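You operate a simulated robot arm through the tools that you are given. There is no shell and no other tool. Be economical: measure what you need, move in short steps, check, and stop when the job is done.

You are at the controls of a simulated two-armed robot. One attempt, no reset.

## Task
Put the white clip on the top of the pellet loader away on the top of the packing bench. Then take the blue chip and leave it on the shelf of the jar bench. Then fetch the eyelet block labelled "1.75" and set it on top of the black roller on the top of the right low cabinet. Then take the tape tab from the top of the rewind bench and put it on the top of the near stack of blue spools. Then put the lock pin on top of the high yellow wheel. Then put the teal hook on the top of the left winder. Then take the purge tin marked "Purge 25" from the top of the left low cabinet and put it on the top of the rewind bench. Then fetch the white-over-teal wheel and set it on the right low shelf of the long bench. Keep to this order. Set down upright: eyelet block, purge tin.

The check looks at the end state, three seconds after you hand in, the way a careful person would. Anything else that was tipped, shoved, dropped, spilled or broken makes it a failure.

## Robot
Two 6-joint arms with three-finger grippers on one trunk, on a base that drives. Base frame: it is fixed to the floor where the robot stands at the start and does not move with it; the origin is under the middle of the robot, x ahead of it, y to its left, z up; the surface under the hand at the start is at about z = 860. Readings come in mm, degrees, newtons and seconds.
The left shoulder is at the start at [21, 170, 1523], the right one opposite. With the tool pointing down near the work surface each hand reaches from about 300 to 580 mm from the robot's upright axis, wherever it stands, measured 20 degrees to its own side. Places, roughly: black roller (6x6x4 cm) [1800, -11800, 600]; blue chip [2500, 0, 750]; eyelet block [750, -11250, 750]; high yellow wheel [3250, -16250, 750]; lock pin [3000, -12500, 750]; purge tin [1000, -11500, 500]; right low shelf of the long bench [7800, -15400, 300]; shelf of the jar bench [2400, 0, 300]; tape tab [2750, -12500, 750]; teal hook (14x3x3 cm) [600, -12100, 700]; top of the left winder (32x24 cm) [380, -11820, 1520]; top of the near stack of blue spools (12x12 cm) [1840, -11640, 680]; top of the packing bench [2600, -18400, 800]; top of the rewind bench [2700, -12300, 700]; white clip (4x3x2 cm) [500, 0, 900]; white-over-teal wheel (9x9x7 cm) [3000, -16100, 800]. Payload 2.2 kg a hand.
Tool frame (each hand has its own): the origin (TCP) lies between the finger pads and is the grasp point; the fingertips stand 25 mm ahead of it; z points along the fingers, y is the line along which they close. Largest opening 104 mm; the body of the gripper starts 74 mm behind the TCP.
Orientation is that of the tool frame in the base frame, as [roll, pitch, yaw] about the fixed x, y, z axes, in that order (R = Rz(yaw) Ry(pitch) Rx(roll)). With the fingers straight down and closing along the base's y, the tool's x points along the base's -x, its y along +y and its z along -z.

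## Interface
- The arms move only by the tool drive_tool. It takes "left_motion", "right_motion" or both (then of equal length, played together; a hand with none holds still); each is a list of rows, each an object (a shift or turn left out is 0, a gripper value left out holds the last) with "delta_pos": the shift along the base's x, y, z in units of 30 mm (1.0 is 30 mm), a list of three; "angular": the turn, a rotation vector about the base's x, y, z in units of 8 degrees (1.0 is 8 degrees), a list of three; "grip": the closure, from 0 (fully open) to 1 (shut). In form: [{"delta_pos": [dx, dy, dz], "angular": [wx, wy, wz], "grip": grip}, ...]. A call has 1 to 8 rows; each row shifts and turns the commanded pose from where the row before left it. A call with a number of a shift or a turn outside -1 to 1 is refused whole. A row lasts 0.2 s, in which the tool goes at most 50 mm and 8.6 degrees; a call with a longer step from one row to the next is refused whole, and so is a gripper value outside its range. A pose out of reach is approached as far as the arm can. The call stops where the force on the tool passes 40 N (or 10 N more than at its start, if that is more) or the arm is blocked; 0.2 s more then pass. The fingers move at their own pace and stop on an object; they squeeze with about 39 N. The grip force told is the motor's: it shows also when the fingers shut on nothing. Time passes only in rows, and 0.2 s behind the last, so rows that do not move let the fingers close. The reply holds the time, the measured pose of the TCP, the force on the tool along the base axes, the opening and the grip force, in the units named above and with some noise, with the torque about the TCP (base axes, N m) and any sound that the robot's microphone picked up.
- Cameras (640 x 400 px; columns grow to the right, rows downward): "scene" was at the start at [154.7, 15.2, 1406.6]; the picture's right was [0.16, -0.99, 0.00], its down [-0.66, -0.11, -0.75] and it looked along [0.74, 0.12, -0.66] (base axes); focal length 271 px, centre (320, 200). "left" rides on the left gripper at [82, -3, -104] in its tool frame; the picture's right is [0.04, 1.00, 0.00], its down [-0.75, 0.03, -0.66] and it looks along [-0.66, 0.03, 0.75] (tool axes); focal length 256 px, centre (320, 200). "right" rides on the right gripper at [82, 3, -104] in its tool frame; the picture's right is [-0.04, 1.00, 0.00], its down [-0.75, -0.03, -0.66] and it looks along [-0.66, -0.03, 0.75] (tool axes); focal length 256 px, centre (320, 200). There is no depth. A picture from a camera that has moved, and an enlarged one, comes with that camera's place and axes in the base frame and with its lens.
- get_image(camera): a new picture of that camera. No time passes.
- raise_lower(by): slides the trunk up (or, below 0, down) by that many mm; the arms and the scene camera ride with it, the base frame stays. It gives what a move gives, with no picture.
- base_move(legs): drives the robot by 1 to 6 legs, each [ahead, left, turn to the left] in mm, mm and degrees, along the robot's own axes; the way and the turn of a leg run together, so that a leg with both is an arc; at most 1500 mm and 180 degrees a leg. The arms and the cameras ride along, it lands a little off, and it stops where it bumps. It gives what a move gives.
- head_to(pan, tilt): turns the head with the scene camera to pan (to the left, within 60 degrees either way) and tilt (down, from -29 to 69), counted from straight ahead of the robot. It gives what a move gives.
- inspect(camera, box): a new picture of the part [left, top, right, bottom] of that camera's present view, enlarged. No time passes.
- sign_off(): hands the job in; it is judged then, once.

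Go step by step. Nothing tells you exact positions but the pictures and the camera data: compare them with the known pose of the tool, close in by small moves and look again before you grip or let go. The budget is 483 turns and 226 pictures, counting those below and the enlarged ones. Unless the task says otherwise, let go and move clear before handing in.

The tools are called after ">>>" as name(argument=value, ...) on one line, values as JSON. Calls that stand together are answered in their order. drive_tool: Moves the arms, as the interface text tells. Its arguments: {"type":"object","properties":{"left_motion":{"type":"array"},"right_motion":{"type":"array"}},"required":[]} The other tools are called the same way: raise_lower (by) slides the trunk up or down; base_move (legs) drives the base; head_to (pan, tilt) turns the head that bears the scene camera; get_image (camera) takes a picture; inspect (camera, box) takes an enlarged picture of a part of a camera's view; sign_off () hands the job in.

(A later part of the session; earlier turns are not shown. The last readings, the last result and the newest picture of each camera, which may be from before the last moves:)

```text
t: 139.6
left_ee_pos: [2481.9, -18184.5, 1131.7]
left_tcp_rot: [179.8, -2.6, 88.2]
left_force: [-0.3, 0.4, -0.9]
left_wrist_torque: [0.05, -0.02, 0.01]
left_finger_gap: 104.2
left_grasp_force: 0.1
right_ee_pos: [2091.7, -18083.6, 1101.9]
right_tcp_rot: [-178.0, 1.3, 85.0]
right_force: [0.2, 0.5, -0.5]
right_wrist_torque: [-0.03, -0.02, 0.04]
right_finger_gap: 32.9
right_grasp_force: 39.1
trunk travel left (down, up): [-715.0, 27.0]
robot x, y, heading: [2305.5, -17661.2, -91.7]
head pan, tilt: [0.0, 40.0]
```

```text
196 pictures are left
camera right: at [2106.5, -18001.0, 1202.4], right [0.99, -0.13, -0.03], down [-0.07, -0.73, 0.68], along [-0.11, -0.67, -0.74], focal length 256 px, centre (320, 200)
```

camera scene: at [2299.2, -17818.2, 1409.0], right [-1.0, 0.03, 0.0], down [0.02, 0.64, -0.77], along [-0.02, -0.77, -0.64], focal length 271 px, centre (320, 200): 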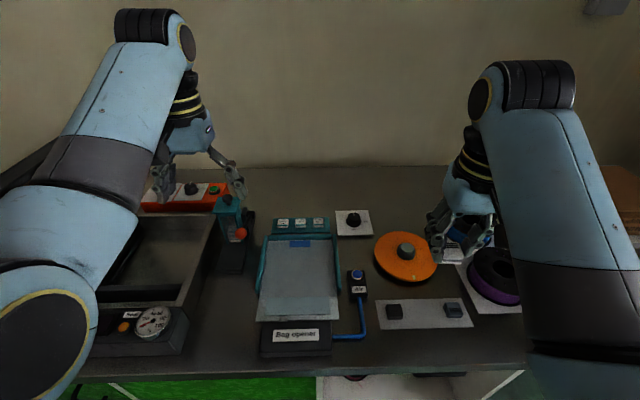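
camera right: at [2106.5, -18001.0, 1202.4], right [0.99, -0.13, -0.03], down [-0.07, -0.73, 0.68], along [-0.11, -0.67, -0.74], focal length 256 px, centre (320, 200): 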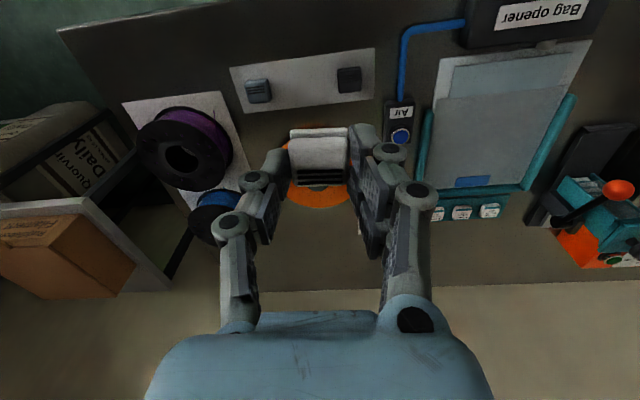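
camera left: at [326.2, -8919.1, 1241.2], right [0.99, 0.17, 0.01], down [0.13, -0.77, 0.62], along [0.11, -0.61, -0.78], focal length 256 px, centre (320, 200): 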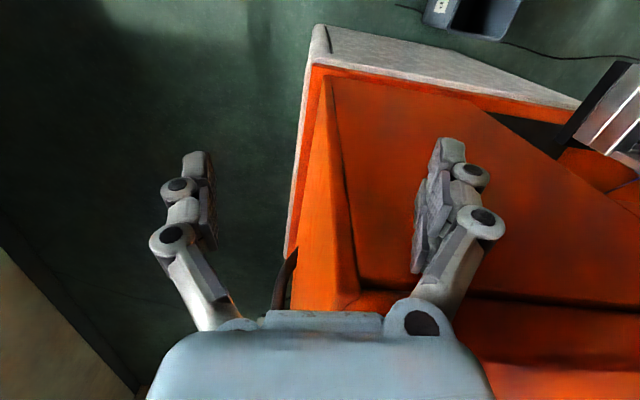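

The front strip of the bench, between the edge and the light plate, is free at about (2050, −18060), with the surface at z ≈ 775. I'll lower the clip toward it and recheck.

>>> drive_tool(right_motion=[{"delta_pos": [-0.3, 0.2, -0.8]}, {"delta_pos": [-0.3, 0.2, -0.8]}, {"delta_pos": [-0.3, 0.2, -0.8]}, {"delta_pos": [-0.3, 0.2, -0.8]}, {"delta_pos": [-0.2, 0, -0.8]}, {"delta_pos": [0, 0, -0.8]}, {"delta_pos": [0, 0, -0.8]}, {}])

>>> get_image(camera="right")

>>> get_image(camera="scene")

```text
t: 141.4
left_ee_pos: [2482.4, -18182.6, 1132.5]
left_tcp_rot: [179.8, -2.8, 88.2]
left_force: [0.1, 0.1, 0.0]
left_wrist_torque: [0.0, -0.02, -0.01]
left_finger_gap: 104.2
left_grasp_force: 0.0
right_ee_pos: [2048.8, -18059.6, 934.7]
right_tcp_rot: [-178.1, 1.5, 85.1]
right_force: [-0.6, 0.7, 0.3]
right_wrist_torque: [-0.01, -0.02, 0.02]
right_finger_gap: 33.1
right_grasp_force: 39.0
trunk travel left (down, up): [-715.0, 27.0]
robot x, y, heading: [2301.1, -17661.9, -91.7]
head pan, tilt: [0.0, 40.0]
```

```text
195 pictures are left
camera right: at [2064.9, -17976.5, 1035.8], right [0.99, -0.13, -0.03], down [-0.07, -0.73, 0.68], along [-0.11, -0.67, -0.74], focal length 256 px, centre (320, 200)
```

right: 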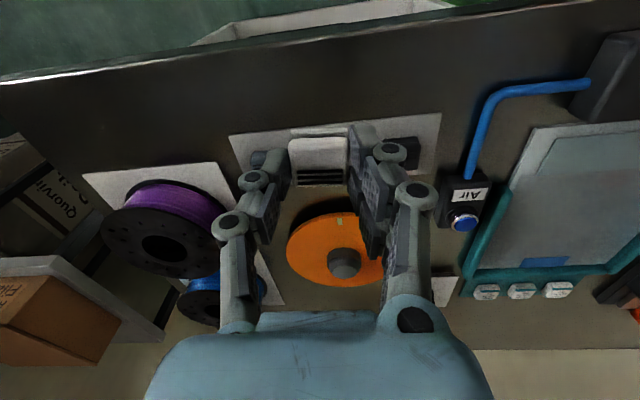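

```text
194 pictures are left
camera scene: at [2299.3, -17817.6, 1409.1], right [-1.0, 0.03, 0.0], down [0.02, 0.64, -0.77], along [-0.02, -0.77, -0.64], focal length 271 px, centre (320, 200)
```

scene: 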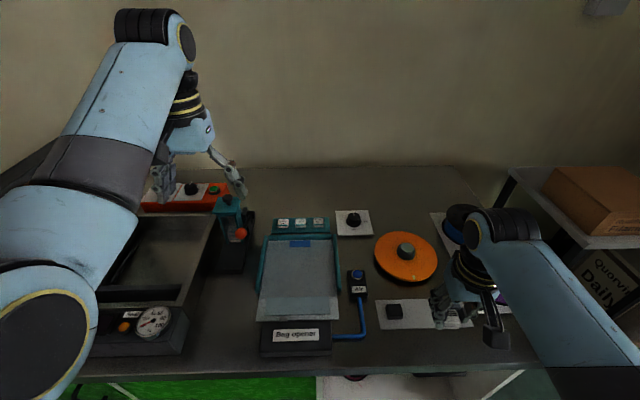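

The spot straight below the clip falls on the clear dark strip, between the edge and the plate. Lowering in small steps.

>>> drive_tool(right_motion=[{"delta_pos": [0, 0.1, -0.8]}, {"delta_pos": [0, 0, -0.8]}, {"delta_pos": [0, 0, -0.8]}, {"delta_pos": [0, 0, -0.8]}, {"delta_pos": [0, 0, -0.2]}, {}])

>>> get_image(camera="right")

```text
t: 142.8
left_ee_pos: [2482.9, -18182.4, 1133.7]
left_tcp_rot: [179.9, -2.6, 88.2]
left_force: [0.1, 0.2, 0.3]
left_wrist_torque: [-0.01, 0.02, 0.01]
left_finger_gap: 104.1
left_grasp_force: 0.0
right_ee_pos: [2048.5, -18057.7, 833.8]
right_tcp_rot: [-178.0, 1.7, 85.0]
right_force: [-1.7, 2.4, 24.7]
right_wrist_torque: [0.18, 0.0, -0.01]
right_finger_gap: 33.0
right_grasp_force: 39.1
trunk travel left (down, up): [-715.0, 27.0]
robot x, y, heading: [2304.1, -17661.3, -91.7]
head pan, tilt: [0.0, 40.0]
```

```text
193 pictures are left
camera right: at [2063.6, -17973.7, 933.6], right [0.99, -0.13, -0.03], down [-0.07, -0.73, 0.68], along [-0.11, -0.67, -0.73], focal length 256 px, centre (320, 200)
```

right: 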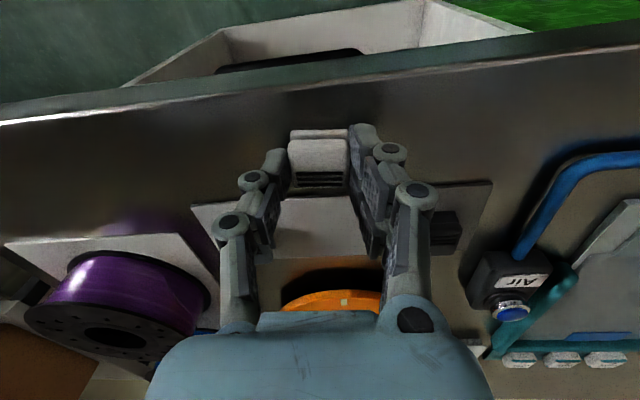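

It's in contact, with 25 N upward at z ≈ 834. I'll ease up a touch, open and lift away.

>>> drive_tool(right_motion=[{"delta_pos": [0, 0, 0.07]}, {"grip": 0.4}, {"grip": 0.4}, {"grip": 0.4}, {"delta_pos": [0, 0, 0.8]}, {"delta_pos": [0, 0, 0.9]}, {"delta_pos": [0, 0, 0.9]}, {"delta_pos": [0, 0, 0.9]}])

>>> get_image(camera="right")

```text
t: 144.6
left_ee_pos: [2482.8, -18183.8, 1132.4]
left_tcp_rot: [179.8, -2.7, 88.2]
left_force: [0.1, -0.4, 0.4]
left_wrist_torque: [0.0, 0.01, 0.0]
left_finger_gap: 104.0
left_grasp_force: 0.0
right_ee_pos: [2050.5, -18057.9, 939.4]
right_tcp_rot: [-178.1, 1.3, 85.0]
right_force: [0.2, 0.6, -0.4]
right_wrist_torque: [0.04, 0.04, -0.01]
right_finger_gap: 62.6
right_grasp_force: 0.1
trunk travel left (down, up): [-715.0, 27.0]
robot x, y, heading: [2306.7, -17660.4, -91.5]
head pan, tilt: [0.0, 40.0]
```

```text
192 pictures are left
camera right: at [2065.9, -17974.9, 1039.8], right [0.99, -0.13, -0.03], down [-0.07, -0.73, 0.67], along [-0.11, -0.67, -0.74], focal length 256 px, centre (320, 200)
```

right: 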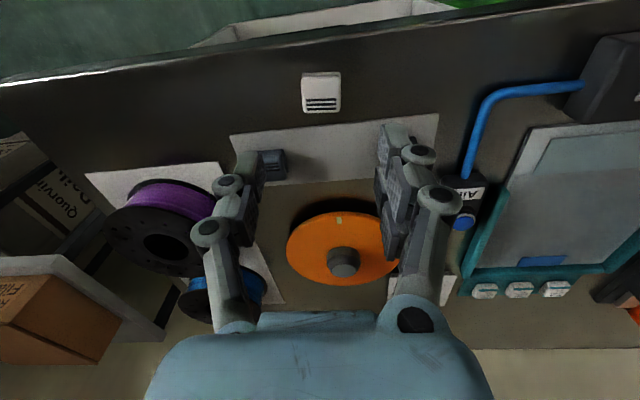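

The white clip is on the packing bench. I'll raise the hand, back out, and turn round to look for the way to the jar bench.

>>> drive_tool(right_motion=[{"delta_pos": [0, 0, 1]}, {"delta_pos": [0, 0, 1]}, {"delta_pos": [0, 0, 1]}, {"delta_pos": [0, 0, 1]}, {"delta_pos": [0, 0, 1]}, {"delta_pos": [0, 0, 0.5]}])

>>> base_move(legs=[[-430, 0, 0], [0, 0, -85], [1300, 0, 0], [0, 0, -70]])

>>> head_to(pan=-10, tilt=10)

>>> get_image(camera="scene")

```text
t: 146.0
left_ee_pos: [2483.8, -18183.9, 1132.2]
left_tcp_rot: [179.8, -2.7, 88.2]
left_force: [0.2, 0.5, -0.2]
left_wrist_torque: [0.03, 0.0, -0.02]
left_finger_gap: 104.0
left_grasp_force: 0.1
right_ee_pos: [2048.0, -18058.3, 1088.3]
right_tcp_rot: [-178.0, 1.5, 84.9]
right_force: [-0.3, -0.1, -0.2]
right_wrist_torque: [-0.01, 0.01, 0.02]
right_finger_gap: 62.3
right_grasp_force: 0.0
right hand out of reach, approached as far as the arm can: row 6
trunk travel left (down, up): [-715.0, 27.0]
robot x, y, heading: [2303.3, -17664.9, -91.7]
head pan, tilt: [0.0, 40.0]
```

```text
t: 161.5
left_ee_pos: [652.5, -16854.3, 1132.5]
left_tcp_rot: [179.8, -2.7, -71.1]
left_force: [0.4, 0.4, -0.1]
left_wrist_torque: [0.04, 0.03, 0.01]
left_finger_gap: 103.9
left_grasp_force: 0.2
right_ee_pos: [1101.7, -16818.3, 1088.5]
right_tcp_rot: [-178.2, 1.4, -74.1]
right_force: [0.2, -0.1, 0.1]
right_wrist_torque: [0.02, -0.01, -0.03]
right_finger_gap: 62.5
right_grasp_force: 0.2
trunk travel left (down, up): [-715.0, 27.0]
robot x, y, heading: [1008.1, -17275.5, 109.2]
head pan, tilt: [0.0, 40.0]
```

```text
t: 162.4
left_ee_pos: [651.7, -16855.0, 1132.7]
left_tcp_rot: [179.9, -2.8, -70.9]
left_force: [-0.8, -0.2, -0.6]
left_wrist_torque: [0.01, 0.03, -0.03]
left_finger_gap: 104.2
left_grasp_force: 0.0
right_ee_pos: [1103.6, -16817.9, 1089.9]
right_tcp_rot: [-177.9, 1.4, -74.3]
right_force: [-0.8, -1.1, -0.2]
right_wrist_torque: [0.04, -0.02, 0.01]
right_finger_gap: 62.6
right_grasp_force: 0.0
trunk travel left (down, up): [-715.0, 27.0]
robot x, y, heading: [1004.0, -17274.0, 109.5]
head pan, tilt: [-10.0, 10.0]
```

```text
191 pictures are left
camera scene: at [969.2, -17116.6, 1456.7], right [0.99, 0.16, 0.0], down [0.03, -0.17, -0.98], along [-0.16, 0.97, -0.17], focal length 271 px, centre (320, 200)
```

scene: 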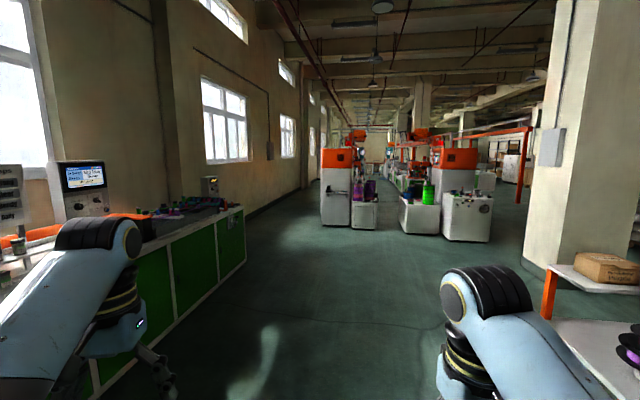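

Two production lines end here, with a narrow middle aisle and a wider one to the right. I'll enlarge both for a closer look.

>>> inspect(camera="scene", box=[310, 100, 550, 250])

```text
2.67 times, centred on (430, 175) of scene
camera zoom: at [969.2, -17116.6, 1456.7], right [0.99, 0.16, 0.0], down [0.03, -0.17, -0.98], along [-0.16, 0.97, -0.17], focal length 723 px, centre (27, 267)
```

zoom: 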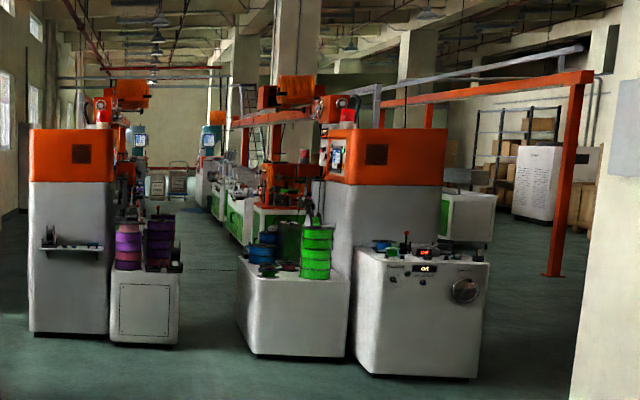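

The left and right winders, low cabinets and rewind bench are all visible at the line ends. The jar bench is at the far end by the start, so I'll drive back the way I came and look for access there.

>>> base_move(legs=[[0, 0, -4.5], [1200, 0, 0], [1200, 0, 0], [1190, 0, 0]])

```text
t: 180.3
left_ee_pos: [-225.4, -13360.0, 1132.9]
left_tcp_rot: [179.7, -2.7, -74.6]
left_force: [-0.1, -0.8, 0.6]
left_wrist_torque: [0.01, 0.02, 0.01]
left_finger_gap: 103.9
left_grasp_force: 0.0
right_ee_pos: [226.0, -13351.3, 1089.8]
right_tcp_rot: [-177.9, 1.4, -77.8]
right_force: [0.4, -0.4, -1.0]
right_wrist_torque: [-0.02, -0.02, -0.01]
right_finger_gap: 62.6
right_grasp_force: 0.0
trunk travel left (down, up): [-715.0, 27.0]
robot x, y, heading: [106.4, -13805.7, 105.7]
head pan, tilt: [-10.0, 10.0]
```

On track. Continuing diagonally into the window-side aisle, then straight up along +y.

>>> base_move(legs=[[0, 0, 12], [850, 0, 0], [850, 0, 0], [0, 0, -27.5]])

>>> base_move(legs=[[1200, 0, 0], [1200, 0, 0]])

```text
t: 191.1
left_ee_pos: [-920.5, -11805.1, 1131.9]
left_tcp_rot: [179.9, -2.7, -88.6]
left_force: [0.1, 0.2, 0.1]
left_wrist_torque: [0.01, -0.02, 0.02]
left_finger_gap: 104.2
left_grasp_force: 0.0
right_ee_pos: [-480.0, -11904.7, 1089.0]
right_tcp_rot: [-178.0, 1.4, -91.7]
right_force: [0.4, 0.2, -0.1]
right_wrist_torque: [-0.02, 0.03, -0.02]
right_finger_gap: 62.3
right_grasp_force: 0.1
trunk travel left (down, up): [-715.0, 27.0]
robot x, y, heading: [-712.2, -12313.4, 91.8]
head pan, tilt: [-10.0, 10.0]
```

```text
t: 202.9
left_ee_pos: [-1101.3, -9406.4, 1132.0]
left_tcp_rot: [179.8, -2.7, -84.9]
left_force: [0.4, -0.1, -0.1]
left_wrist_torque: [-0.01, 0.03, 0.01]
left_finger_gap: 104.1
left_grasp_force: 0.1
right_ee_pos: [-655.3, -9477.8, 1089.7]
right_tcp_rot: [-178.0, 1.3, -88.1]
right_force: [0.0, 0.5, -0.2]
right_wrist_torque: [0.0, 0.01, -0.03]
right_finger_gap: 62.3
right_grasp_force: 0.1
trunk travel left (down, up): [-715.0, 27.0]
robot x, y, heading: [-861.5, -9900.5, 95.2]
head pan, tilt: [-10.0, 10.0]
```

The heading drifts left by a degree or two per leg. Correcting and continuing up the aisle.

>>> base_move(legs=[[0, 0, -11], [1400, 0, 0], [1400, 0, 0]])

>>> get_image(camera="scene")

```text
t: 217.2
left_ee_pos: [-798.2, -6596.3, 1132.1]
left_tcp_rot: [179.7, -2.7, -93.2]
left_force: [-0.3, 0.7, 0.0]
left_wrist_torque: [-0.02, -0.02, 0.01]
left_finger_gap: 104.2
left_grasp_force: 0.0
right_ee_pos: [-365.9, -6731.1, 1089.1]
right_tcp_rot: [-178.0, 1.4, -96.6]
right_force: [-0.2, -0.1, -0.5]
right_wrist_torque: [0.03, 0.02, 0.01]
right_finger_gap: 62.3
right_grasp_force: 0.0
trunk travel left (down, up): [-715.0, 27.0]
robot x, y, heading: [-628.7, -7123.0, 86.8]
head pan, tilt: [-10.0, 10.0]
```

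```text
189 pictures are left
camera scene: at [-603.0, -6957.5, 1456.7], right [0.97, -0.23, 0.0], down [-0.04, -0.17, -0.98], along [0.22, 0.96, -0.17], focal length 271 px, centre (320, 200)
```

scene: 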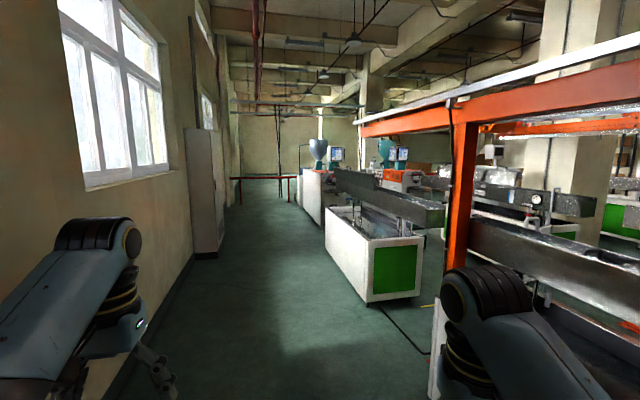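

The red rail crosses the far end of this aisle, beyond the start spot. Driving on up to near the start.

>>> base_move(legs=[[1400, 0, 0], [1400, 0, 0], [0, 0, -2], [1400, 0, 0], [1400, 0, 0]])

>>> head_to(pan=-30, tilt=15)

>>> get_image(camera="scene")

```text
t: 244.5
left_ee_pos: [-678.2, -957.1, 1132.4]
left_tcp_rot: [179.8, -2.8, -89.8]
left_force: [-0.6, -0.5, 0.8]
left_wrist_torque: [0.03, -0.01, 0.04]
left_finger_gap: 104.1
left_grasp_force: 0.1
right_ee_pos: [-239.5, -1065.5, 1089.4]
right_tcp_rot: [-178.0, 1.3, -93.0]
right_force: [-0.5, -0.3, -0.1]
right_wrist_torque: [0.0, -0.03, -0.01]
right_finger_gap: 62.3
right_grasp_force: 0.0
trunk travel left (down, up): [-715.0, 27.0]
robot x, y, heading: [-474.7, -1472.2, 90.6]
head pan, tilt: [-10.0, 10.0]
```

```text
t: 245.3
left_ee_pos: [-679.1, -957.2, 1131.4]
left_tcp_rot: [179.8, -2.7, -89.6]
left_force: [-0.1, -0.1, 0.0]
left_wrist_torque: [0.02, -0.01, 0.01]
left_finger_gap: 104.2
left_grasp_force: 0.0
right_ee_pos: [-240.0, -1066.8, 1090.4]
right_tcp_rot: [-178.0, 1.4, -92.9]
right_force: [-0.9, 0.9, -0.4]
right_wrist_torque: [0.01, 0.0, 0.05]
right_finger_gap: 62.2
right_grasp_force: 0.0
trunk travel left (down, up): [-715.0, 27.0]
robot x, y, heading: [-479.1, -1468.4, 90.5]
head pan, tilt: [-30.0, 15.0]
```

```text
188 pictures are left
camera scene: at [-432.5, -1316.7, 1448.6], right [0.87, -0.49, 0.0], down [-0.13, -0.23, -0.97], along [0.47, 0.84, -0.26], focal length 271 px, centre (320, 200)
```

scene: 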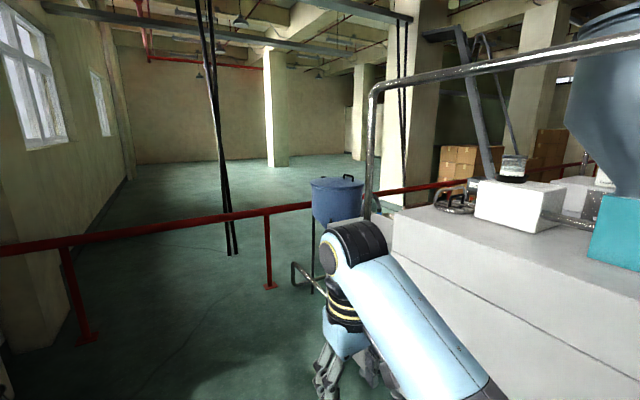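

The rail along y ≈ 865, with the drum against it, closes off this side, so the jar bench must be reached from beyond the second line. I'll turn round and go back down the aisle to the right-hand side.

>>> base_move(legs=[[0, 0, 90], [0, 0, 90], [1400, 0, 0], [1400, 0, 0], [1400, 0, 0]])

```text
t: 272.6
left_ee_pos: [-287.4, -6079.3, 1131.2]
left_tcp_rot: [179.9, -2.8, 87.9]
left_force: [-0.3, 0.1, 0.4]
left_wrist_torque: [-0.02, 0.01, -0.01]
left_finger_gap: 104.3
left_grasp_force: 0.2
right_ee_pos: [-720.3, -5951.6, 1089.7]
right_tcp_rot: [-178.1, 1.4, 84.8]
right_force: [0.0, 0.0, -0.5]
right_wrist_torque: [0.0, 0.03, 0.0]
right_finger_gap: 62.3
right_grasp_force: 0.0
trunk travel left (down, up): [-715.0, 27.0]
robot x, y, heading: [-466.2, -5558.9, -91.9]
head pan, tilt: [-30.0, 15.0]
```

Heading is good. Continuing to y ≈ −12500.

>>> base_move(legs=[[1400, 0, 0], [1400, 0, 0], [1400, 0, 0]])

>>> base_move(legs=[[0, 0, 0], [1400, 0, 0], [1400, 0, 0]])

```text
t: 292.9
left_ee_pos: [-372.2, -10294.2, 1132.1]
left_tcp_rot: [179.9, -2.6, 90.1]
left_force: [1.0, -0.8, -1.2]
left_wrist_torque: [0.0, 0.02, 0.04]
left_finger_gap: 104.0
left_grasp_force: 0.1
right_ee_pos: [-810.5, -10183.4, 1089.0]
right_tcp_rot: [-178.1, 1.4, 86.9]
right_force: [0.1, 0.0, 0.0]
right_wrist_torque: [0.0, -0.01, -0.01]
right_finger_gap: 62.4
right_grasp_force: 0.0
trunk travel left (down, up): [-715.0, 27.0]
robot x, y, heading: [-571.3, -9779.1, -89.7]
head pan, tilt: [-30.0, 15.0]
```

```text
t: 306.7
left_ee_pos: [-310.2, -13078.5, 1131.4]
left_tcp_rot: [179.8, -2.6, 91.7]
left_force: [-0.1, -0.1, 0.6]
left_wrist_torque: [0.01, 0.01, 0.0]
left_finger_gap: 104.1
left_grasp_force: 0.1
right_ee_pos: [-751.2, -12981.1, 1089.1]
right_tcp_rot: [-177.9, 1.4, 88.5]
right_force: [0.3, -0.2, -0.2]
right_wrist_torque: [-0.02, 0.04, 0.01]
right_finger_gap: 62.4
right_grasp_force: 0.0
trunk travel left (down, up): [-715.0, 27.0]
robot x, y, heading: [-523.2, -12573.5, -88.1]
head pan, tilt: [-30.0, 15.0]
```

Now turning left across the open floor in front of the two winders.

>>> base_move(legs=[[0, 0, 46], [1100, 0, 0], [1100, 0, 0], [0, 0, 45]])

>>> head_to(pan=0, tilt=12)

>>> get_image(camera="scene")

```text
t: 321.6
left_ee_pos: [1622.9, -13741.2, 1132.2]
left_tcp_rot: [179.8, -2.7, -175.3]
left_force: [-0.2, 0.2, -0.2]
left_wrist_torque: [0.0, 0.05, 0.03]
left_finger_gap: 104.0
left_grasp_force: 0.1
right_ee_pos: [1547.5, -14186.7, 1089.9]
right_tcp_rot: [-178.0, 1.4, -178.5]
right_force: [-0.3, 0.9, 0.2]
right_wrist_torque: [0.01, -0.01, -0.05]
right_finger_gap: 62.6
right_grasp_force: 0.1
trunk travel left (down, up): [-715.0, 27.0]
robot x, y, heading: [1127.1, -13982.0, 4.9]
head pan, tilt: [-30.0, 15.0]
```

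```text
t: 322.6
left_ee_pos: [1622.2, -13741.6, 1132.7]
left_tcp_rot: [179.8, -2.7, -175.3]
left_force: [-0.1, 0.0, 0.0]
left_wrist_torque: [0.01, 0.0, -0.03]
left_finger_gap: 103.8
left_grasp_force: 0.2
right_ee_pos: [1547.6, -14187.5, 1089.9]
right_tcp_rot: [-178.0, 1.4, -178.5]
right_force: [-0.7, -0.4, -0.5]
right_wrist_torque: [0.0, 0.02, -0.03]
right_finger_gap: 62.2
right_grasp_force: 0.1
trunk travel left (down, up): [-715.0, 27.0]
robot x, y, heading: [1124.1, -13981.2, 5.0]
head pan, tilt: [0.0, 12.0]
```

```text
187 pictures are left
camera scene: at [1291.5, -13964.8, 1453.5], right [0.08, -1.0, 0.0], down [-0.21, -0.02, -0.98], along [0.97, 0.08, -0.21], focal length 271 px, centre (320, 200)
```

scene: 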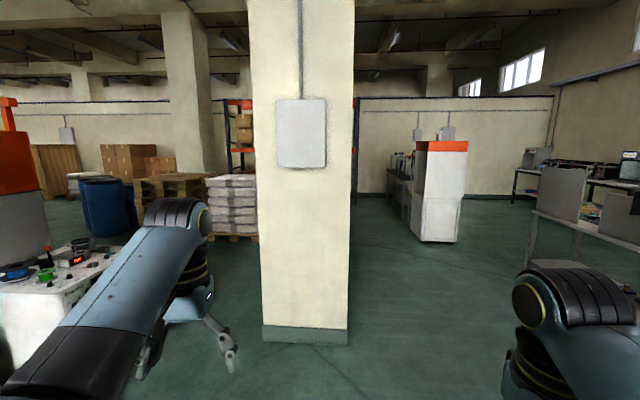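

A big column stands ahead at x ≈ 3050–3500, y ≈ −13400 to −14050. I'll pass it on its right along y ≈ −14750 and then look north.

>>> base_move(legs=[[0, 0, -39], [1250, 0, 0], [0, 0, 34], [1300, 0, 0], [1000, 0, 0], [0, 0, 60]])

>>> head_to(pan=20, tilt=12)

>>> get_image(camera="scene")

```text
t: 345.9
left_ee_pos: [4559.4, -14125.4, 1131.3]
left_tcp_rot: [179.7, -2.6, -120.7]
left_force: [0.7, -0.2, -0.7]
left_wrist_torque: [0.0, 0.02, 0.0]
left_finger_gap: 104.0
left_grasp_force: 0.2
right_ee_pos: [4879.2, -14443.6, 1089.5]
right_tcp_rot: [-178.0, 1.5, -123.9]
right_force: [-0.1, -0.4, 0.6]
right_wrist_torque: [-0.01, 0.02, 0.0]
right_finger_gap: 62.4
right_grasp_force: 0.0
trunk travel left (down, up): [-715.0, 27.0]
robot x, y, heading: [4466.6, -14667.2, 59.8]
head pan, tilt: [0.0, 12.0]
```

```text
t: 346.7
left_ee_pos: [4558.9, -14124.2, 1132.0]
left_tcp_rot: [179.6, -2.8, -120.7]
left_force: [-0.4, 0.7, 0.4]
left_wrist_torque: [-0.03, -0.02, -0.01]
left_finger_gap: 104.1
left_grasp_force: 0.1
right_ee_pos: [4880.5, -14444.1, 1087.8]
right_tcp_rot: [-177.9, 1.4, -123.7]
right_force: [0.1, 0.3, 0.2]
right_wrist_torque: [-0.02, 0.02, -0.02]
right_finger_gap: 62.5
right_grasp_force: 0.1
trunk travel left (down, up): [-715.0, 27.0]
robot x, y, heading: [4466.6, -14669.5, 59.6]
head pan, tilt: [20.0, 12.0]
```

```text
186 pictures are left
camera scene: at [4521.6, -14513.7, 1453.5], right [0.98, -0.18, 0.0], down [-0.04, -0.2, -0.98], along [0.18, 0.96, -0.21], focal length 271 px, centre (320, 200)
```

scene: 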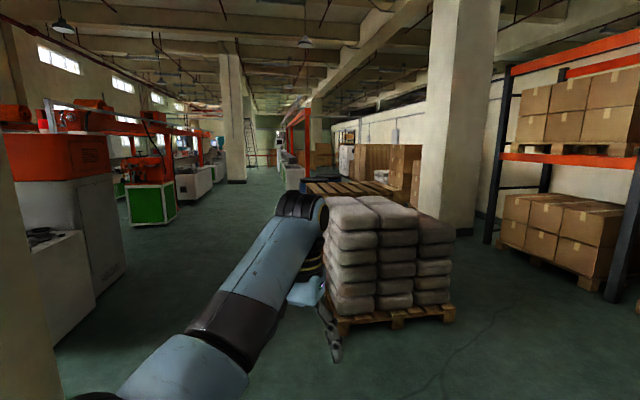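

There's a wide aisle north between the second line and the pallets, at x ≈ 3300–4900. I'll drive up it along x ≈ 4150.

>>> base_move(legs=[[0, 0, 35], [1300, 0, 0], [1300, 0, 0], [1300, 0, 0]])

>>> head_to(pan=0, tilt=12)

>>> get_image(camera="scene")

```text
t: 367.2
left_ee_pos: [3837.7, -10302.9, 1132.9]
left_tcp_rot: [179.8, -2.7, -83.3]
left_force: [1.4, 0.0, -0.4]
left_wrist_torque: [0.01, 0.02, 0.02]
left_finger_gap: 104.0
left_grasp_force: 0.0
right_ee_pos: [4285.3, -10364.1, 1089.0]
right_tcp_rot: [-178.1, 1.3, -86.5]
right_force: [0.8, -0.1, 0.7]
right_wrist_torque: [0.0, 0.02, -0.01]
right_finger_gap: 62.3
right_grasp_force: 0.1
trunk travel left (down, up): [-715.0, 27.0]
robot x, y, heading: [4091.7, -10793.2, 96.8]
head pan, tilt: [20.0, 12.0]
```

```text
t: 368.0
left_ee_pos: [3838.6, -10304.3, 1131.9]
left_tcp_rot: [179.9, -2.7, -83.3]
left_force: [0.3, -0.2, 0.1]
left_wrist_torque: [-0.02, -0.02, 0.0]
left_finger_gap: 104.1
left_grasp_force: 0.0
right_ee_pos: [4285.9, -10365.0, 1089.0]
right_tcp_rot: [-178.0, 1.4, -86.6]
right_force: [0.2, -0.7, -0.2]
right_wrist_torque: [0.0, -0.01, -0.03]
right_finger_gap: 62.4
right_grasp_force: 0.2
trunk travel left (down, up): [-715.0, 27.0]
robot x, y, heading: [4094.0, -10789.6, 96.9]
head pan, tilt: [0.0, 12.0]
```

```text
185 pictures are left
camera scene: at [4074.9, -10627.6, 1453.5], right [0.99, 0.12, 0.0], down [0.03, -0.21, -0.98], along [-0.12, 0.97, -0.21], focal length 271 px, centre (320, 200)
```

scene: 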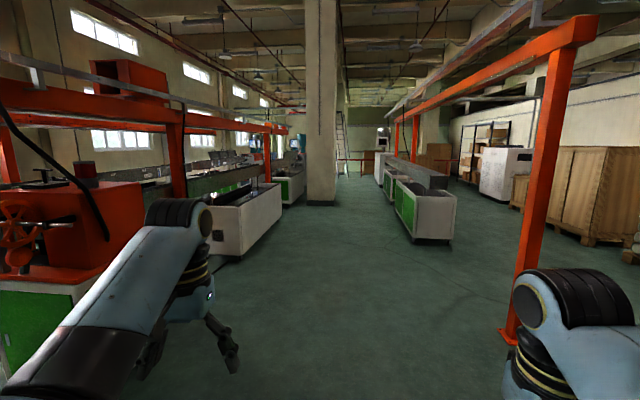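

The aisle stays clear: a column at x ≈ 3000–3640, y ≈ −4200, and line 3 at x ≈ 4950. I'll keep to x ≈ 4250.

>>> base_move(legs=[[0, 0, -8.5], [1400, 0, 0], [1400, 0, 0], [1400, 0, 0]])

>>> get_image(camera="scene")

```text
t: 388.8
left_ee_pos: [4038.9, -6071.2, 1131.2]
left_tcp_rot: [179.8, -2.6, -90.6]
left_force: [0.2, -0.4, 0.1]
left_wrist_torque: [0.0, 0.03, 0.03]
left_finger_gap: 104.0
left_grasp_force: 0.2
right_ee_pos: [4474.6, -6187.4, 1088.9]
right_tcp_rot: [-178.0, 1.4, -93.9]
right_force: [-0.1, -0.3, 0.2]
right_wrist_torque: [0.02, -0.02, -0.02]
right_finger_gap: 62.3
right_grasp_force: 0.0
trunk travel left (down, up): [-715.0, 27.0]
robot x, y, heading: [4231.2, -6590.2, 89.4]
head pan, tilt: [0.0, 12.0]
```

```text
184 pictures are left
camera scene: at [4232.5, -6422.2, 1453.5], right [1.0, -0.01, 0.0], down [0.0, -0.21, -0.98], along [0.01, 0.98, -0.21], focal length 271 px, centre (320, 200)
```

scene: 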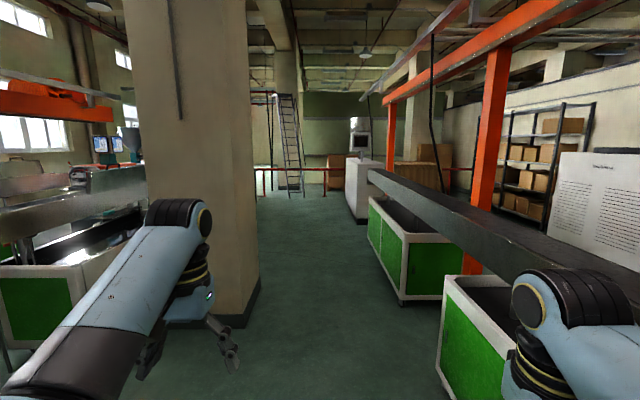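

The gap past the column runs from x = 3655 to 5000; x ≈ 4300 is centred. Driving 4 m further and looking left for the jar bench.

>>> base_move(legs=[[1400, -60, 0], [1400, 0, 0], [1300, 0, 0]])

>>> head_to(pan=35, tilt=15)

>>> get_image(camera="scene")

```text
t: 408.4
left_ee_pos: [4135.5, -2005.3, 1132.0]
left_tcp_rot: [179.8, -2.7, -90.0]
left_force: [0.1, -0.7, 0.9]
left_wrist_torque: [0.01, -0.03, 0.03]
left_finger_gap: 104.0
left_grasp_force: 0.0
right_ee_pos: [4573.1, -2116.9, 1088.1]
right_tcp_rot: [-178.0, 1.4, -93.2]
right_force: [-0.2, 0.2, 0.3]
right_wrist_torque: [0.0, -0.01, 0.0]
right_finger_gap: 62.6
right_grasp_force: 0.1
trunk travel left (down, up): [-715.0, 27.0]
robot x, y, heading: [4334.3, -2516.6, 90.1]
head pan, tilt: [0.0, 12.0]
```

```text
t: 409.4
left_ee_pos: [4134.6, -2004.8, 1132.5]
left_tcp_rot: [179.8, -2.6, -90.0]
left_force: [0.5, -0.3, -0.4]
left_wrist_torque: [0.03, -0.01, 0.0]
left_finger_gap: 104.3
left_grasp_force: 0.1
right_ee_pos: [4573.0, -2117.1, 1089.3]
right_tcp_rot: [-178.0, 1.4, -93.1]
right_force: [-0.2, 0.7, 0.3]
right_wrist_torque: [0.05, -0.01, -0.01]
right_finger_gap: 62.3
right_grasp_force: 0.0
trunk travel left (down, up): [-715.0, 27.0]
robot x, y, heading: [4336.2, -2517.3, 90.3]
head pan, tilt: [35.0, 15.0]
```

```text
183 pictures are left
camera scene: at [4280.1, -2370.5, 1448.6], right [0.82, 0.58, 0.0], down [0.15, -0.21, -0.97], along [-0.56, 0.79, -0.26], focal length 271 px, centre (320, 200)
```

scene: 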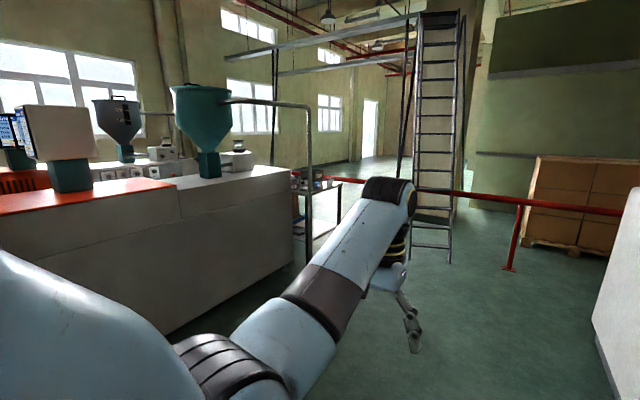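

I can see the jar bench at the end of line 2, around (2250–2600, −250…), with open floor on this side. Driving up and turning to face it.

>>> base_move(legs=[[1200, 0, 0], [1150, 0, 0], [0, 0, 88]])

>>> head_to(pan=0, tilt=20)

>>> get_image(camera="scene")

```text
t: 424.6
left_ee_pos: [3825.6, -371.6, 1132.6]
left_tcp_rot: [179.7, -2.7, -1.2]
left_force: [-0.2, -0.5, -1.0]
left_wrist_torque: [0.03, 0.0, 0.03]
left_finger_gap: 103.9
left_grasp_force: 0.1
right_ee_pos: [3946.8, 64.6, 1089.6]
right_tcp_rot: [-178.0, 1.4, -4.4]
right_force: [0.5, -0.3, 0.3]
right_wrist_torque: [0.0, -0.01, -0.01]
right_finger_gap: 62.4
right_grasp_force: 0.1
trunk travel left (down, up): [-715.0, 27.0]
robot x, y, heading: [4342.9, -184.0, 179.0]
head pan, tilt: [35.0, 15.0]
```

```text
t: 425.7
left_ee_pos: [3825.6, -369.2, 1132.5]
left_tcp_rot: [179.8, -2.7, -1.2]
left_force: [-0.1, 0.3, -0.7]
left_wrist_torque: [-0.02, 0.01, -0.03]
left_finger_gap: 103.9
left_grasp_force: 0.1
right_ee_pos: [3948.8, 64.5, 1090.0]
right_tcp_rot: [-177.9, 1.4, -4.4]
right_force: [0.7, -0.3, 0.6]
right_wrist_torque: [0.0, 0.02, -0.01]
right_finger_gap: 62.5
right_grasp_force: 0.0
trunk travel left (down, up): [-715.0, 27.0]
robot x, y, heading: [4341.9, -184.5, 179.1]
head pan, tilt: [0.0, 20.0]
```

```text
182 pictures are left
camera scene: at [4182.1, -180.4, 1440.5], right [0.02, 1.0, 0.0], down [0.34, -0.01, -0.94], along [-0.94, 0.02, -0.34], focal length 271 px, centre (320, 200)
```

scene: 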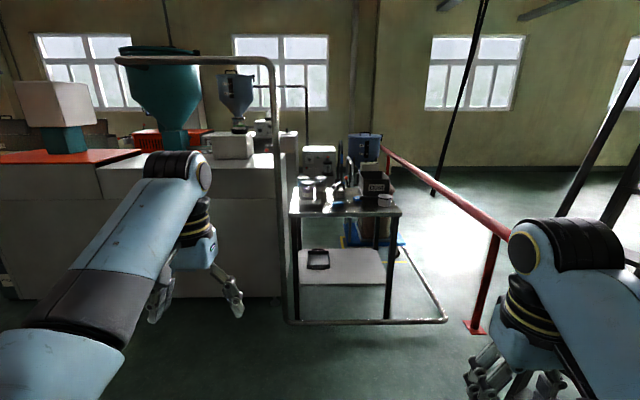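

The jar bench's front is at x ≈ 2690, spanning y −330 to 330, with its top at about z 820 and a lower shelf at about z 320. I'll enlarge it to find the blue chip.

>>> inspect(camera="scene", box=[270, 120, 430, 330])

```text
1.90 times, centred on (350, 225) of scene
camera zoom: at [4182.1, -180.4, 1440.5], right [0.02, 1.0, 0.0], down [0.34, -0.01, -0.94], along [-0.94, 0.02, -0.34], focal length 516 px, centre (263, 152)
```

zoom: 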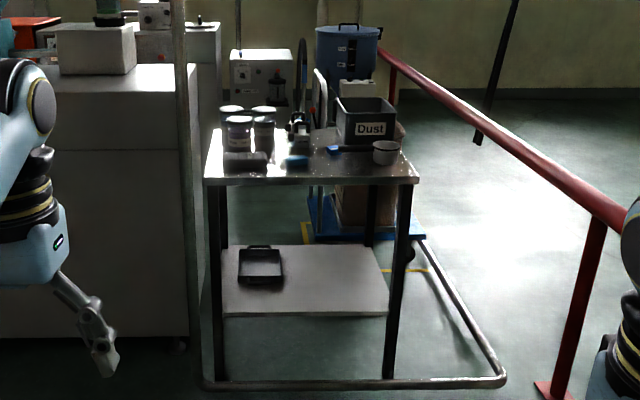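

The blue chip looks to be near (2560, −35) on the top. I'll use the left hand, sidestepping to y ≈ 120 so it stays clear of the vertical pipe at (2690, −397), and come closer.

>>> base_move(legs=[[300, -305, 0], [800, 0, 0]])

>>> head_to(pan=0, tilt=38)

>>> get_image(camera="scene")

>>> get_image(camera="left")

```text
t: 432.0
left_ee_pos: [2756.3, -54.4, 1131.9]
left_tcp_rot: [179.7, -2.7, -1.5]
left_force: [0.3, 0.0, 0.7]
left_wrist_torque: [-0.02, 0.02, 0.01]
left_finger_gap: 104.2
left_grasp_force: 0.1
right_ee_pos: [2879.0, 379.3, 1088.9]
right_tcp_rot: [-178.0, 1.3, -4.8]
right_force: [-0.8, -0.6, 0.0]
right_wrist_torque: [-0.01, 0.02, 0.03]
right_finger_gap: 62.6
right_grasp_force: 0.1
trunk travel left (down, up): [-715.0, 27.0]
robot x, y, heading: [3276.2, 127.1, 178.6]
head pan, tilt: [0.0, 20.0]
```

```text
t: 432.8
left_ee_pos: [2756.4, -55.9, 1132.0]
left_tcp_rot: [179.9, -2.6, -1.5]
left_force: [-0.1, 0.3, 0.5]
left_wrist_torque: [-0.01, -0.01, -0.01]
left_finger_gap: 104.0
left_grasp_force: 0.0
right_ee_pos: [2880.6, 379.5, 1089.1]
right_tcp_rot: [-178.0, 1.5, -4.7]
right_force: [0.0, 0.1, 0.5]
right_wrist_torque: [0.0, -0.01, 0.01]
right_finger_gap: 62.3
right_grasp_force: 0.1
trunk travel left (down, up): [-715.0, 27.0]
robot x, y, heading: [3275.5, 127.3, 178.7]
head pan, tilt: [0.0, 38.0]
```

```text
180 pictures are left
camera scene: at [3120.1, 132.8, 1412.1], right [0.02, 1.0, 0.0], down [0.62, -0.01, -0.79], along [-0.79, 0.02, -0.62], focal length 271 px, centre (320, 200)
```

scene: 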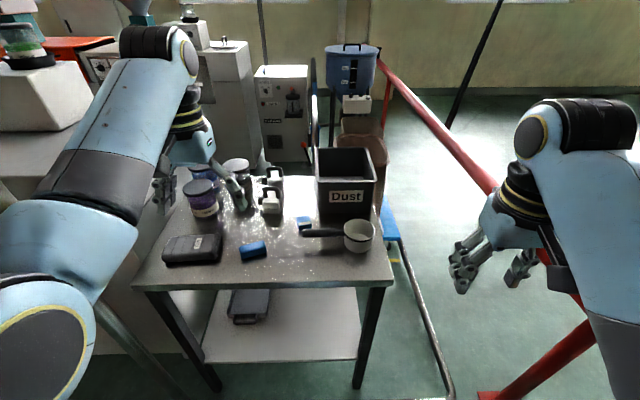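

```text
179 pictures are left
camera left: at [2833.4, -54.2, 1240.1], right [0.01, -1.0, 0.0], down [-0.78, -0.01, 0.62], along [-0.62, -0.01, -0.78], focal length 256 px, centre (320, 200)
```

left: 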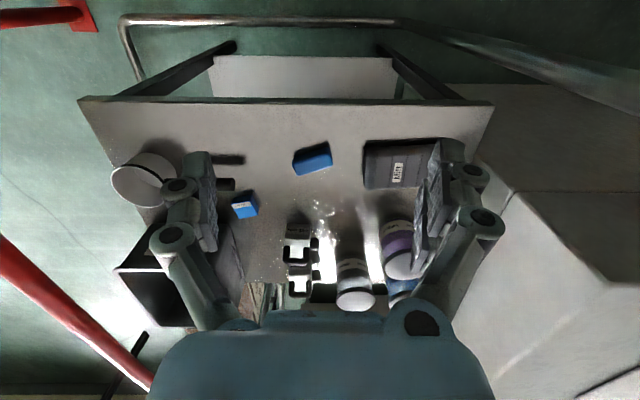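

There are two small blue things on the bench, so I'll zoom in to tell which is the chip.

>>> inspect(camera="left", box=[220, 130, 350, 230])

>>> inspect(camera="scene", box=[220, 200, 400, 310])

```text
4.00 times, centred on (285, 180) of left
camera zoom: at [2833.4, -54.2, 1240.1], right [0.01, -1.0, 0.0], down [-0.78, -0.01, 0.62], along [-0.62, -0.01, -0.78], focal length 1024 px, centre (460, 280)
```

zoom: 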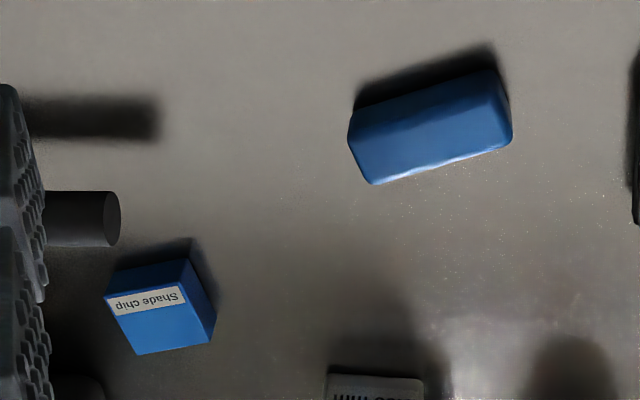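

```text
3.56 times, centred on (310, 255) of scene
camera zoom: at [3120.1, 132.8, 1412.1], right [0.02, 1.0, 0.0], down [0.62, -0.01, -0.79], along [-0.79, 0.02, -0.62], focal length 964 px, centre (356, 4)
```

zoom: 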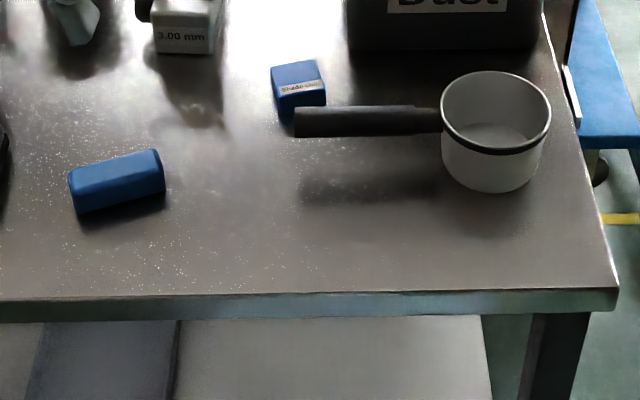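

The box lettered "Shade chip" is the blue chip, at about (2472, 98, top z 826), just past the ladle handle's tip at (2561, 98, 852). I'll look down to see how much room my base has in front of the floor pipe.

>>> head_to(pan=0, tilt=69)

>>> get_image(camera="scene")

```text
t: 433.8
left_ee_pos: [2756.4, -56.3, 1132.5]
left_tcp_rot: [179.9, -2.8, -1.5]
left_force: [0.0, -0.4, 0.1]
left_wrist_torque: [0.0, 0.0, -0.03]
left_finger_gap: 104.0
left_grasp_force: 0.0
right_ee_pos: [2879.0, 378.7, 1087.6]
right_tcp_rot: [-177.9, 1.4, -4.8]
right_force: [0.7, 0.4, 0.0]
right_wrist_torque: [0.01, 0.01, 0.01]
right_finger_gap: 62.3
right_grasp_force: 0.1
trunk travel left (down, up): [-715.0, 27.0]
robot x, y, heading: [3274.3, 128.8, 178.5]
head pan, tilt: [0.0, 68.8]
```

```text
176 pictures are left
camera scene: at [3150.3, 132.2, 1373.0], right [0.02, 1.0, 0.0], down [0.93, -0.02, -0.36], along [-0.36, 0.01, -0.93], focal length 271 px, centre (320, 200)
```

scene: 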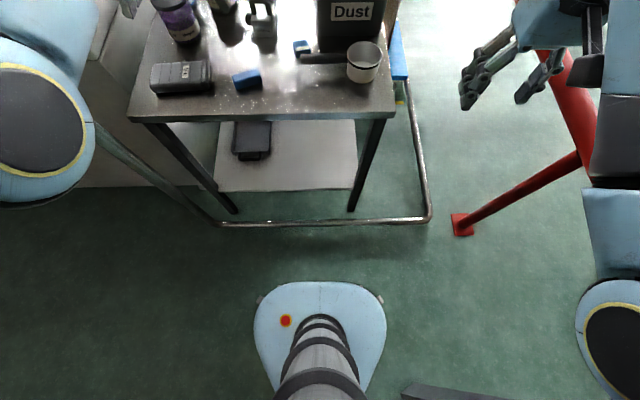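

My base front reaches about 215 mm ahead of the axis and it is 520 mm wide, so there's about 300 mm before the floor pipe. I'll sidestep to y ≈ 245 and advance 240 mm.

>>> base_move(legs=[[0, -118, 1.3], [240, 0, 0]])

>>> get_image(camera="left")

>>> get_image(camera="scene")

```text
t: 436.4
left_ee_pos: [2521.2, 55.1, 1131.7]
left_tcp_rot: [179.7, -2.7, -0.4]
left_force: [-0.2, -0.6, -1.6]
left_wrist_torque: [0.0, -0.02, 0.0]
left_finger_gap: 104.0
left_grasp_force: 0.0
right_ee_pos: [2637.8, 492.8, 1088.7]
right_tcp_rot: [-178.1, 1.3, -3.7]
right_force: [-0.2, -0.4, 0.0]
right_wrist_torque: [0.02, 0.0, -0.03]
right_finger_gap: 62.2
right_grasp_force: 0.1
trunk travel left (down, up): [-715.0, 27.0]
robot x, y, heading: [3035.1, 247.2, 179.9]
head pan, tilt: [0.0, 68.8]
```

```text
175 pictures are left
camera left: at [2598.8, 58.9, 1239.8], right [0.03, -1.0, 0.0], down [-0.78, -0.02, 0.62], along [-0.62, -0.02, -0.78], focal length 256 px, centre (320, 200)
```

left: 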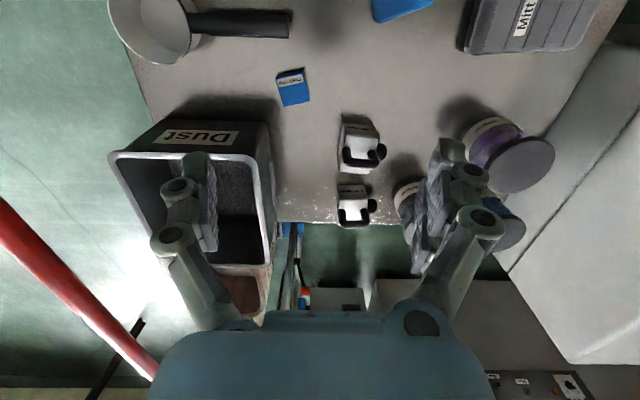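

```text
174 pictures are left
camera scene: at [2912.5, 250.9, 1372.9], right [0.0, 1.0, 0.0], down [0.93, 0.0, -0.36], along [-0.36, 0.0, -0.93], focal length 271 px, centre (320, 200)
```

scene: 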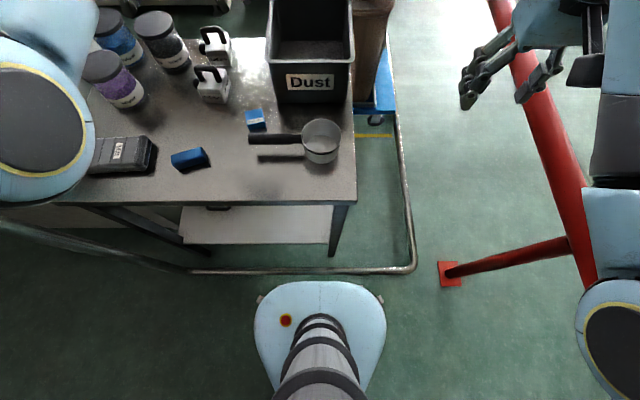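

The chip is at about (2482, 97), and the dust bin's near face at about x 2430, so fingers closing along y fit. I'm bringing the left hand over it, turned about 13°, with a narrower opening.

>>> drive_tool(left_motion=[{"delta_pos": [-0.2, 0.2, -0.8], "angular": [0, 0.1, 0.2], "grip": 0.23}, {"delta_pos": [-0.2, 0.2, -0.8], "angular": [0, 0.1, 0.2]}, {"delta_pos": [-0.2, 0.2, -0.8], "angular": [0, 0.1, 0.2]}, {"delta_pos": [-0.2, 0.2, -0.8], "angular": [0, 0, 0.2]}, {"delta_pos": [-0.2, 0.2, -0.8], "angular": [0, 0, 0.2]}, {"delta_pos": [-0.2, 0.2, -0.8], "angular": [0, 0, 0.2]}, {"delta_pos": [-0.1, 0.2, -0.8], "angular": [0, 0, 0.2]}, {"angular": [0, 0, 0.2]}])

>>> get_image(camera="left")

```text
t: 438.2
left_ee_pos: [2483.3, 99.2, 965.7]
left_tcp_rot: [179.9, -0.2, 12.2]
left_force: [-0.4, -0.2, -0.5]
left_wrist_torque: [0.01, -0.01, 0.01]
left_finger_gap: 80.2
left_grasp_force: 0.0
right_ee_pos: [2638.0, 493.7, 1089.7]
right_tcp_rot: [-178.0, 1.4, -3.6]
right_force: [0.2, -0.2, 0.4]
right_wrist_torque: [0.02, -0.01, -0.03]
right_finger_gap: 62.4
right_grasp_force: 0.1
trunk travel left (down, up): [-715.0, 27.0]
robot x, y, heading: [3036.6, 249.2, 179.8]
head pan, tilt: [0.0, 68.8]
```

```text
173 pictures are left
camera left: at [2561.1, 119.7, 1068.4], right [0.25, -0.97, 0.0], down [-0.73, -0.19, 0.65], along [-0.63, -0.17, -0.76], focal length 256 px, centre (320, 200)
```

left: 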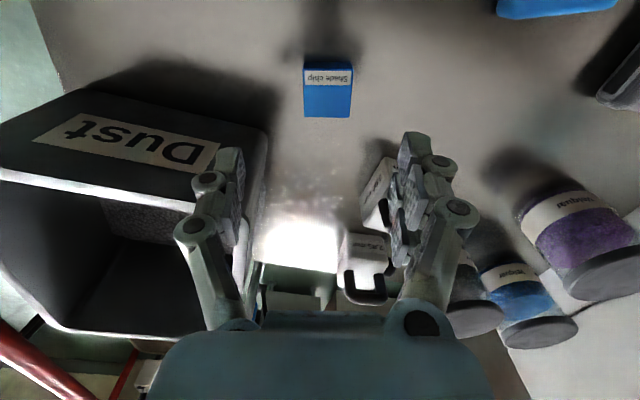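

The chip is nicely aligned at about (2483, 90), and the bin's near face at x ≈ 2422 leaves room. Descending.

>>> drive_tool(left_motion=[{"delta_pos": [0, -0.25, -0.8]}, {"delta_pos": [0, 0, -0.8]}, {"delta_pos": [0, 0, -0.8]}, {"delta_pos": [0, 0, -0.8]}, {"delta_pos": [0, 0, -0.8]}, {"delta_pos": [0, 0, -0.3]}, {}])

>>> get_image(camera="left")

```text
t: 439.8
left_ee_pos: [2529.1, 79.4, 871.4]
left_tcp_rot: [180.0, -0.3, 12.3]
left_force: [-0.1, 0.8, 0.1]
left_wrist_torque: [0.02, -0.03, 0.0]
left_finger_gap: 80.1
left_grasp_force: 0.0
left hand out of reach, approached as far as the arm can: row 2, 3, 4, 5, 6
right_ee_pos: [2637.9, 493.7, 1088.2]
right_tcp_rot: [-178.0, 1.4, -3.7]
right_force: [0.2, 0.3, -0.3]
right_wrist_torque: [0.02, -0.02, 0.01]
right_finger_gap: 62.4
right_grasp_force: 0.0
trunk travel left (down, up): [-715.0, 27.0]
robot x, y, heading: [3040.0, 250.7, 179.8]
head pan, tilt: [0.0, 68.8]
```

```text
172 pictures are left
camera left: at [2607.3, 100.3, 976.1], right [0.25, -0.97, 0.0], down [-0.73, -0.19, 0.65], along [-0.63, -0.17, -0.76], focal length 256 px, centre (320, 200)
```

left: 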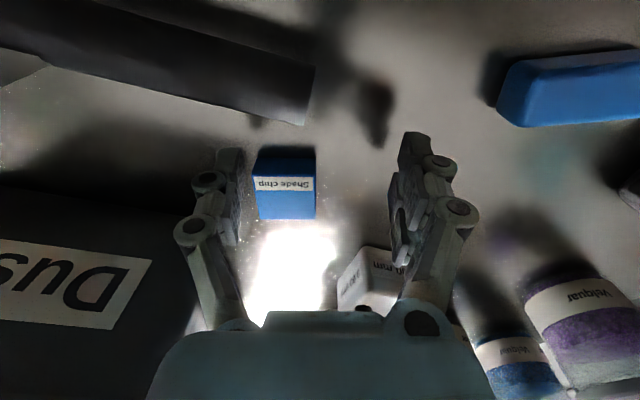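

Reach fell short at this height and the hand slid back, clear of everything. I'll lift, return above the chip, and then lower by sliding the trunk instead.

>>> drive_tool(left_motion=[{"delta_pos": [0, 0, 0.8]}, {"delta_pos": [0, 0, 0.8]}, {"delta_pos": [0, 0, 0.8]}, {"delta_pos": [0, 0, 0.8]}, {"delta_pos": [-0.5, 0.1, 0]}, {"delta_pos": [-0.5, 0.1, 0]}, {"delta_pos": [-0.5, 0.1, 0]}, {}])

```text
t: 441.6
left_ee_pos: [2482.7, 88.6, 966.1]
left_tcp_rot: [179.9, -0.2, 12.5]
left_force: [-0.5, 0.4, 0.1]
left_wrist_torque: [0.02, -0.02, -0.01]
left_finger_gap: 80.2
left_grasp_force: 0.1
right_ee_pos: [2639.6, 493.3, 1088.0]
right_tcp_rot: [-178.0, 1.5, -3.7]
right_force: [-0.4, -0.2, -0.5]
right_wrist_torque: [-0.05, 0.02, -0.01]
right_finger_gap: 62.2
right_grasp_force: 0.1
trunk travel left (down, up): [-715.0, 27.0]
robot x, y, heading: [3036.9, 249.2, 179.8]
head pan, tilt: [0.0, 68.8]
```

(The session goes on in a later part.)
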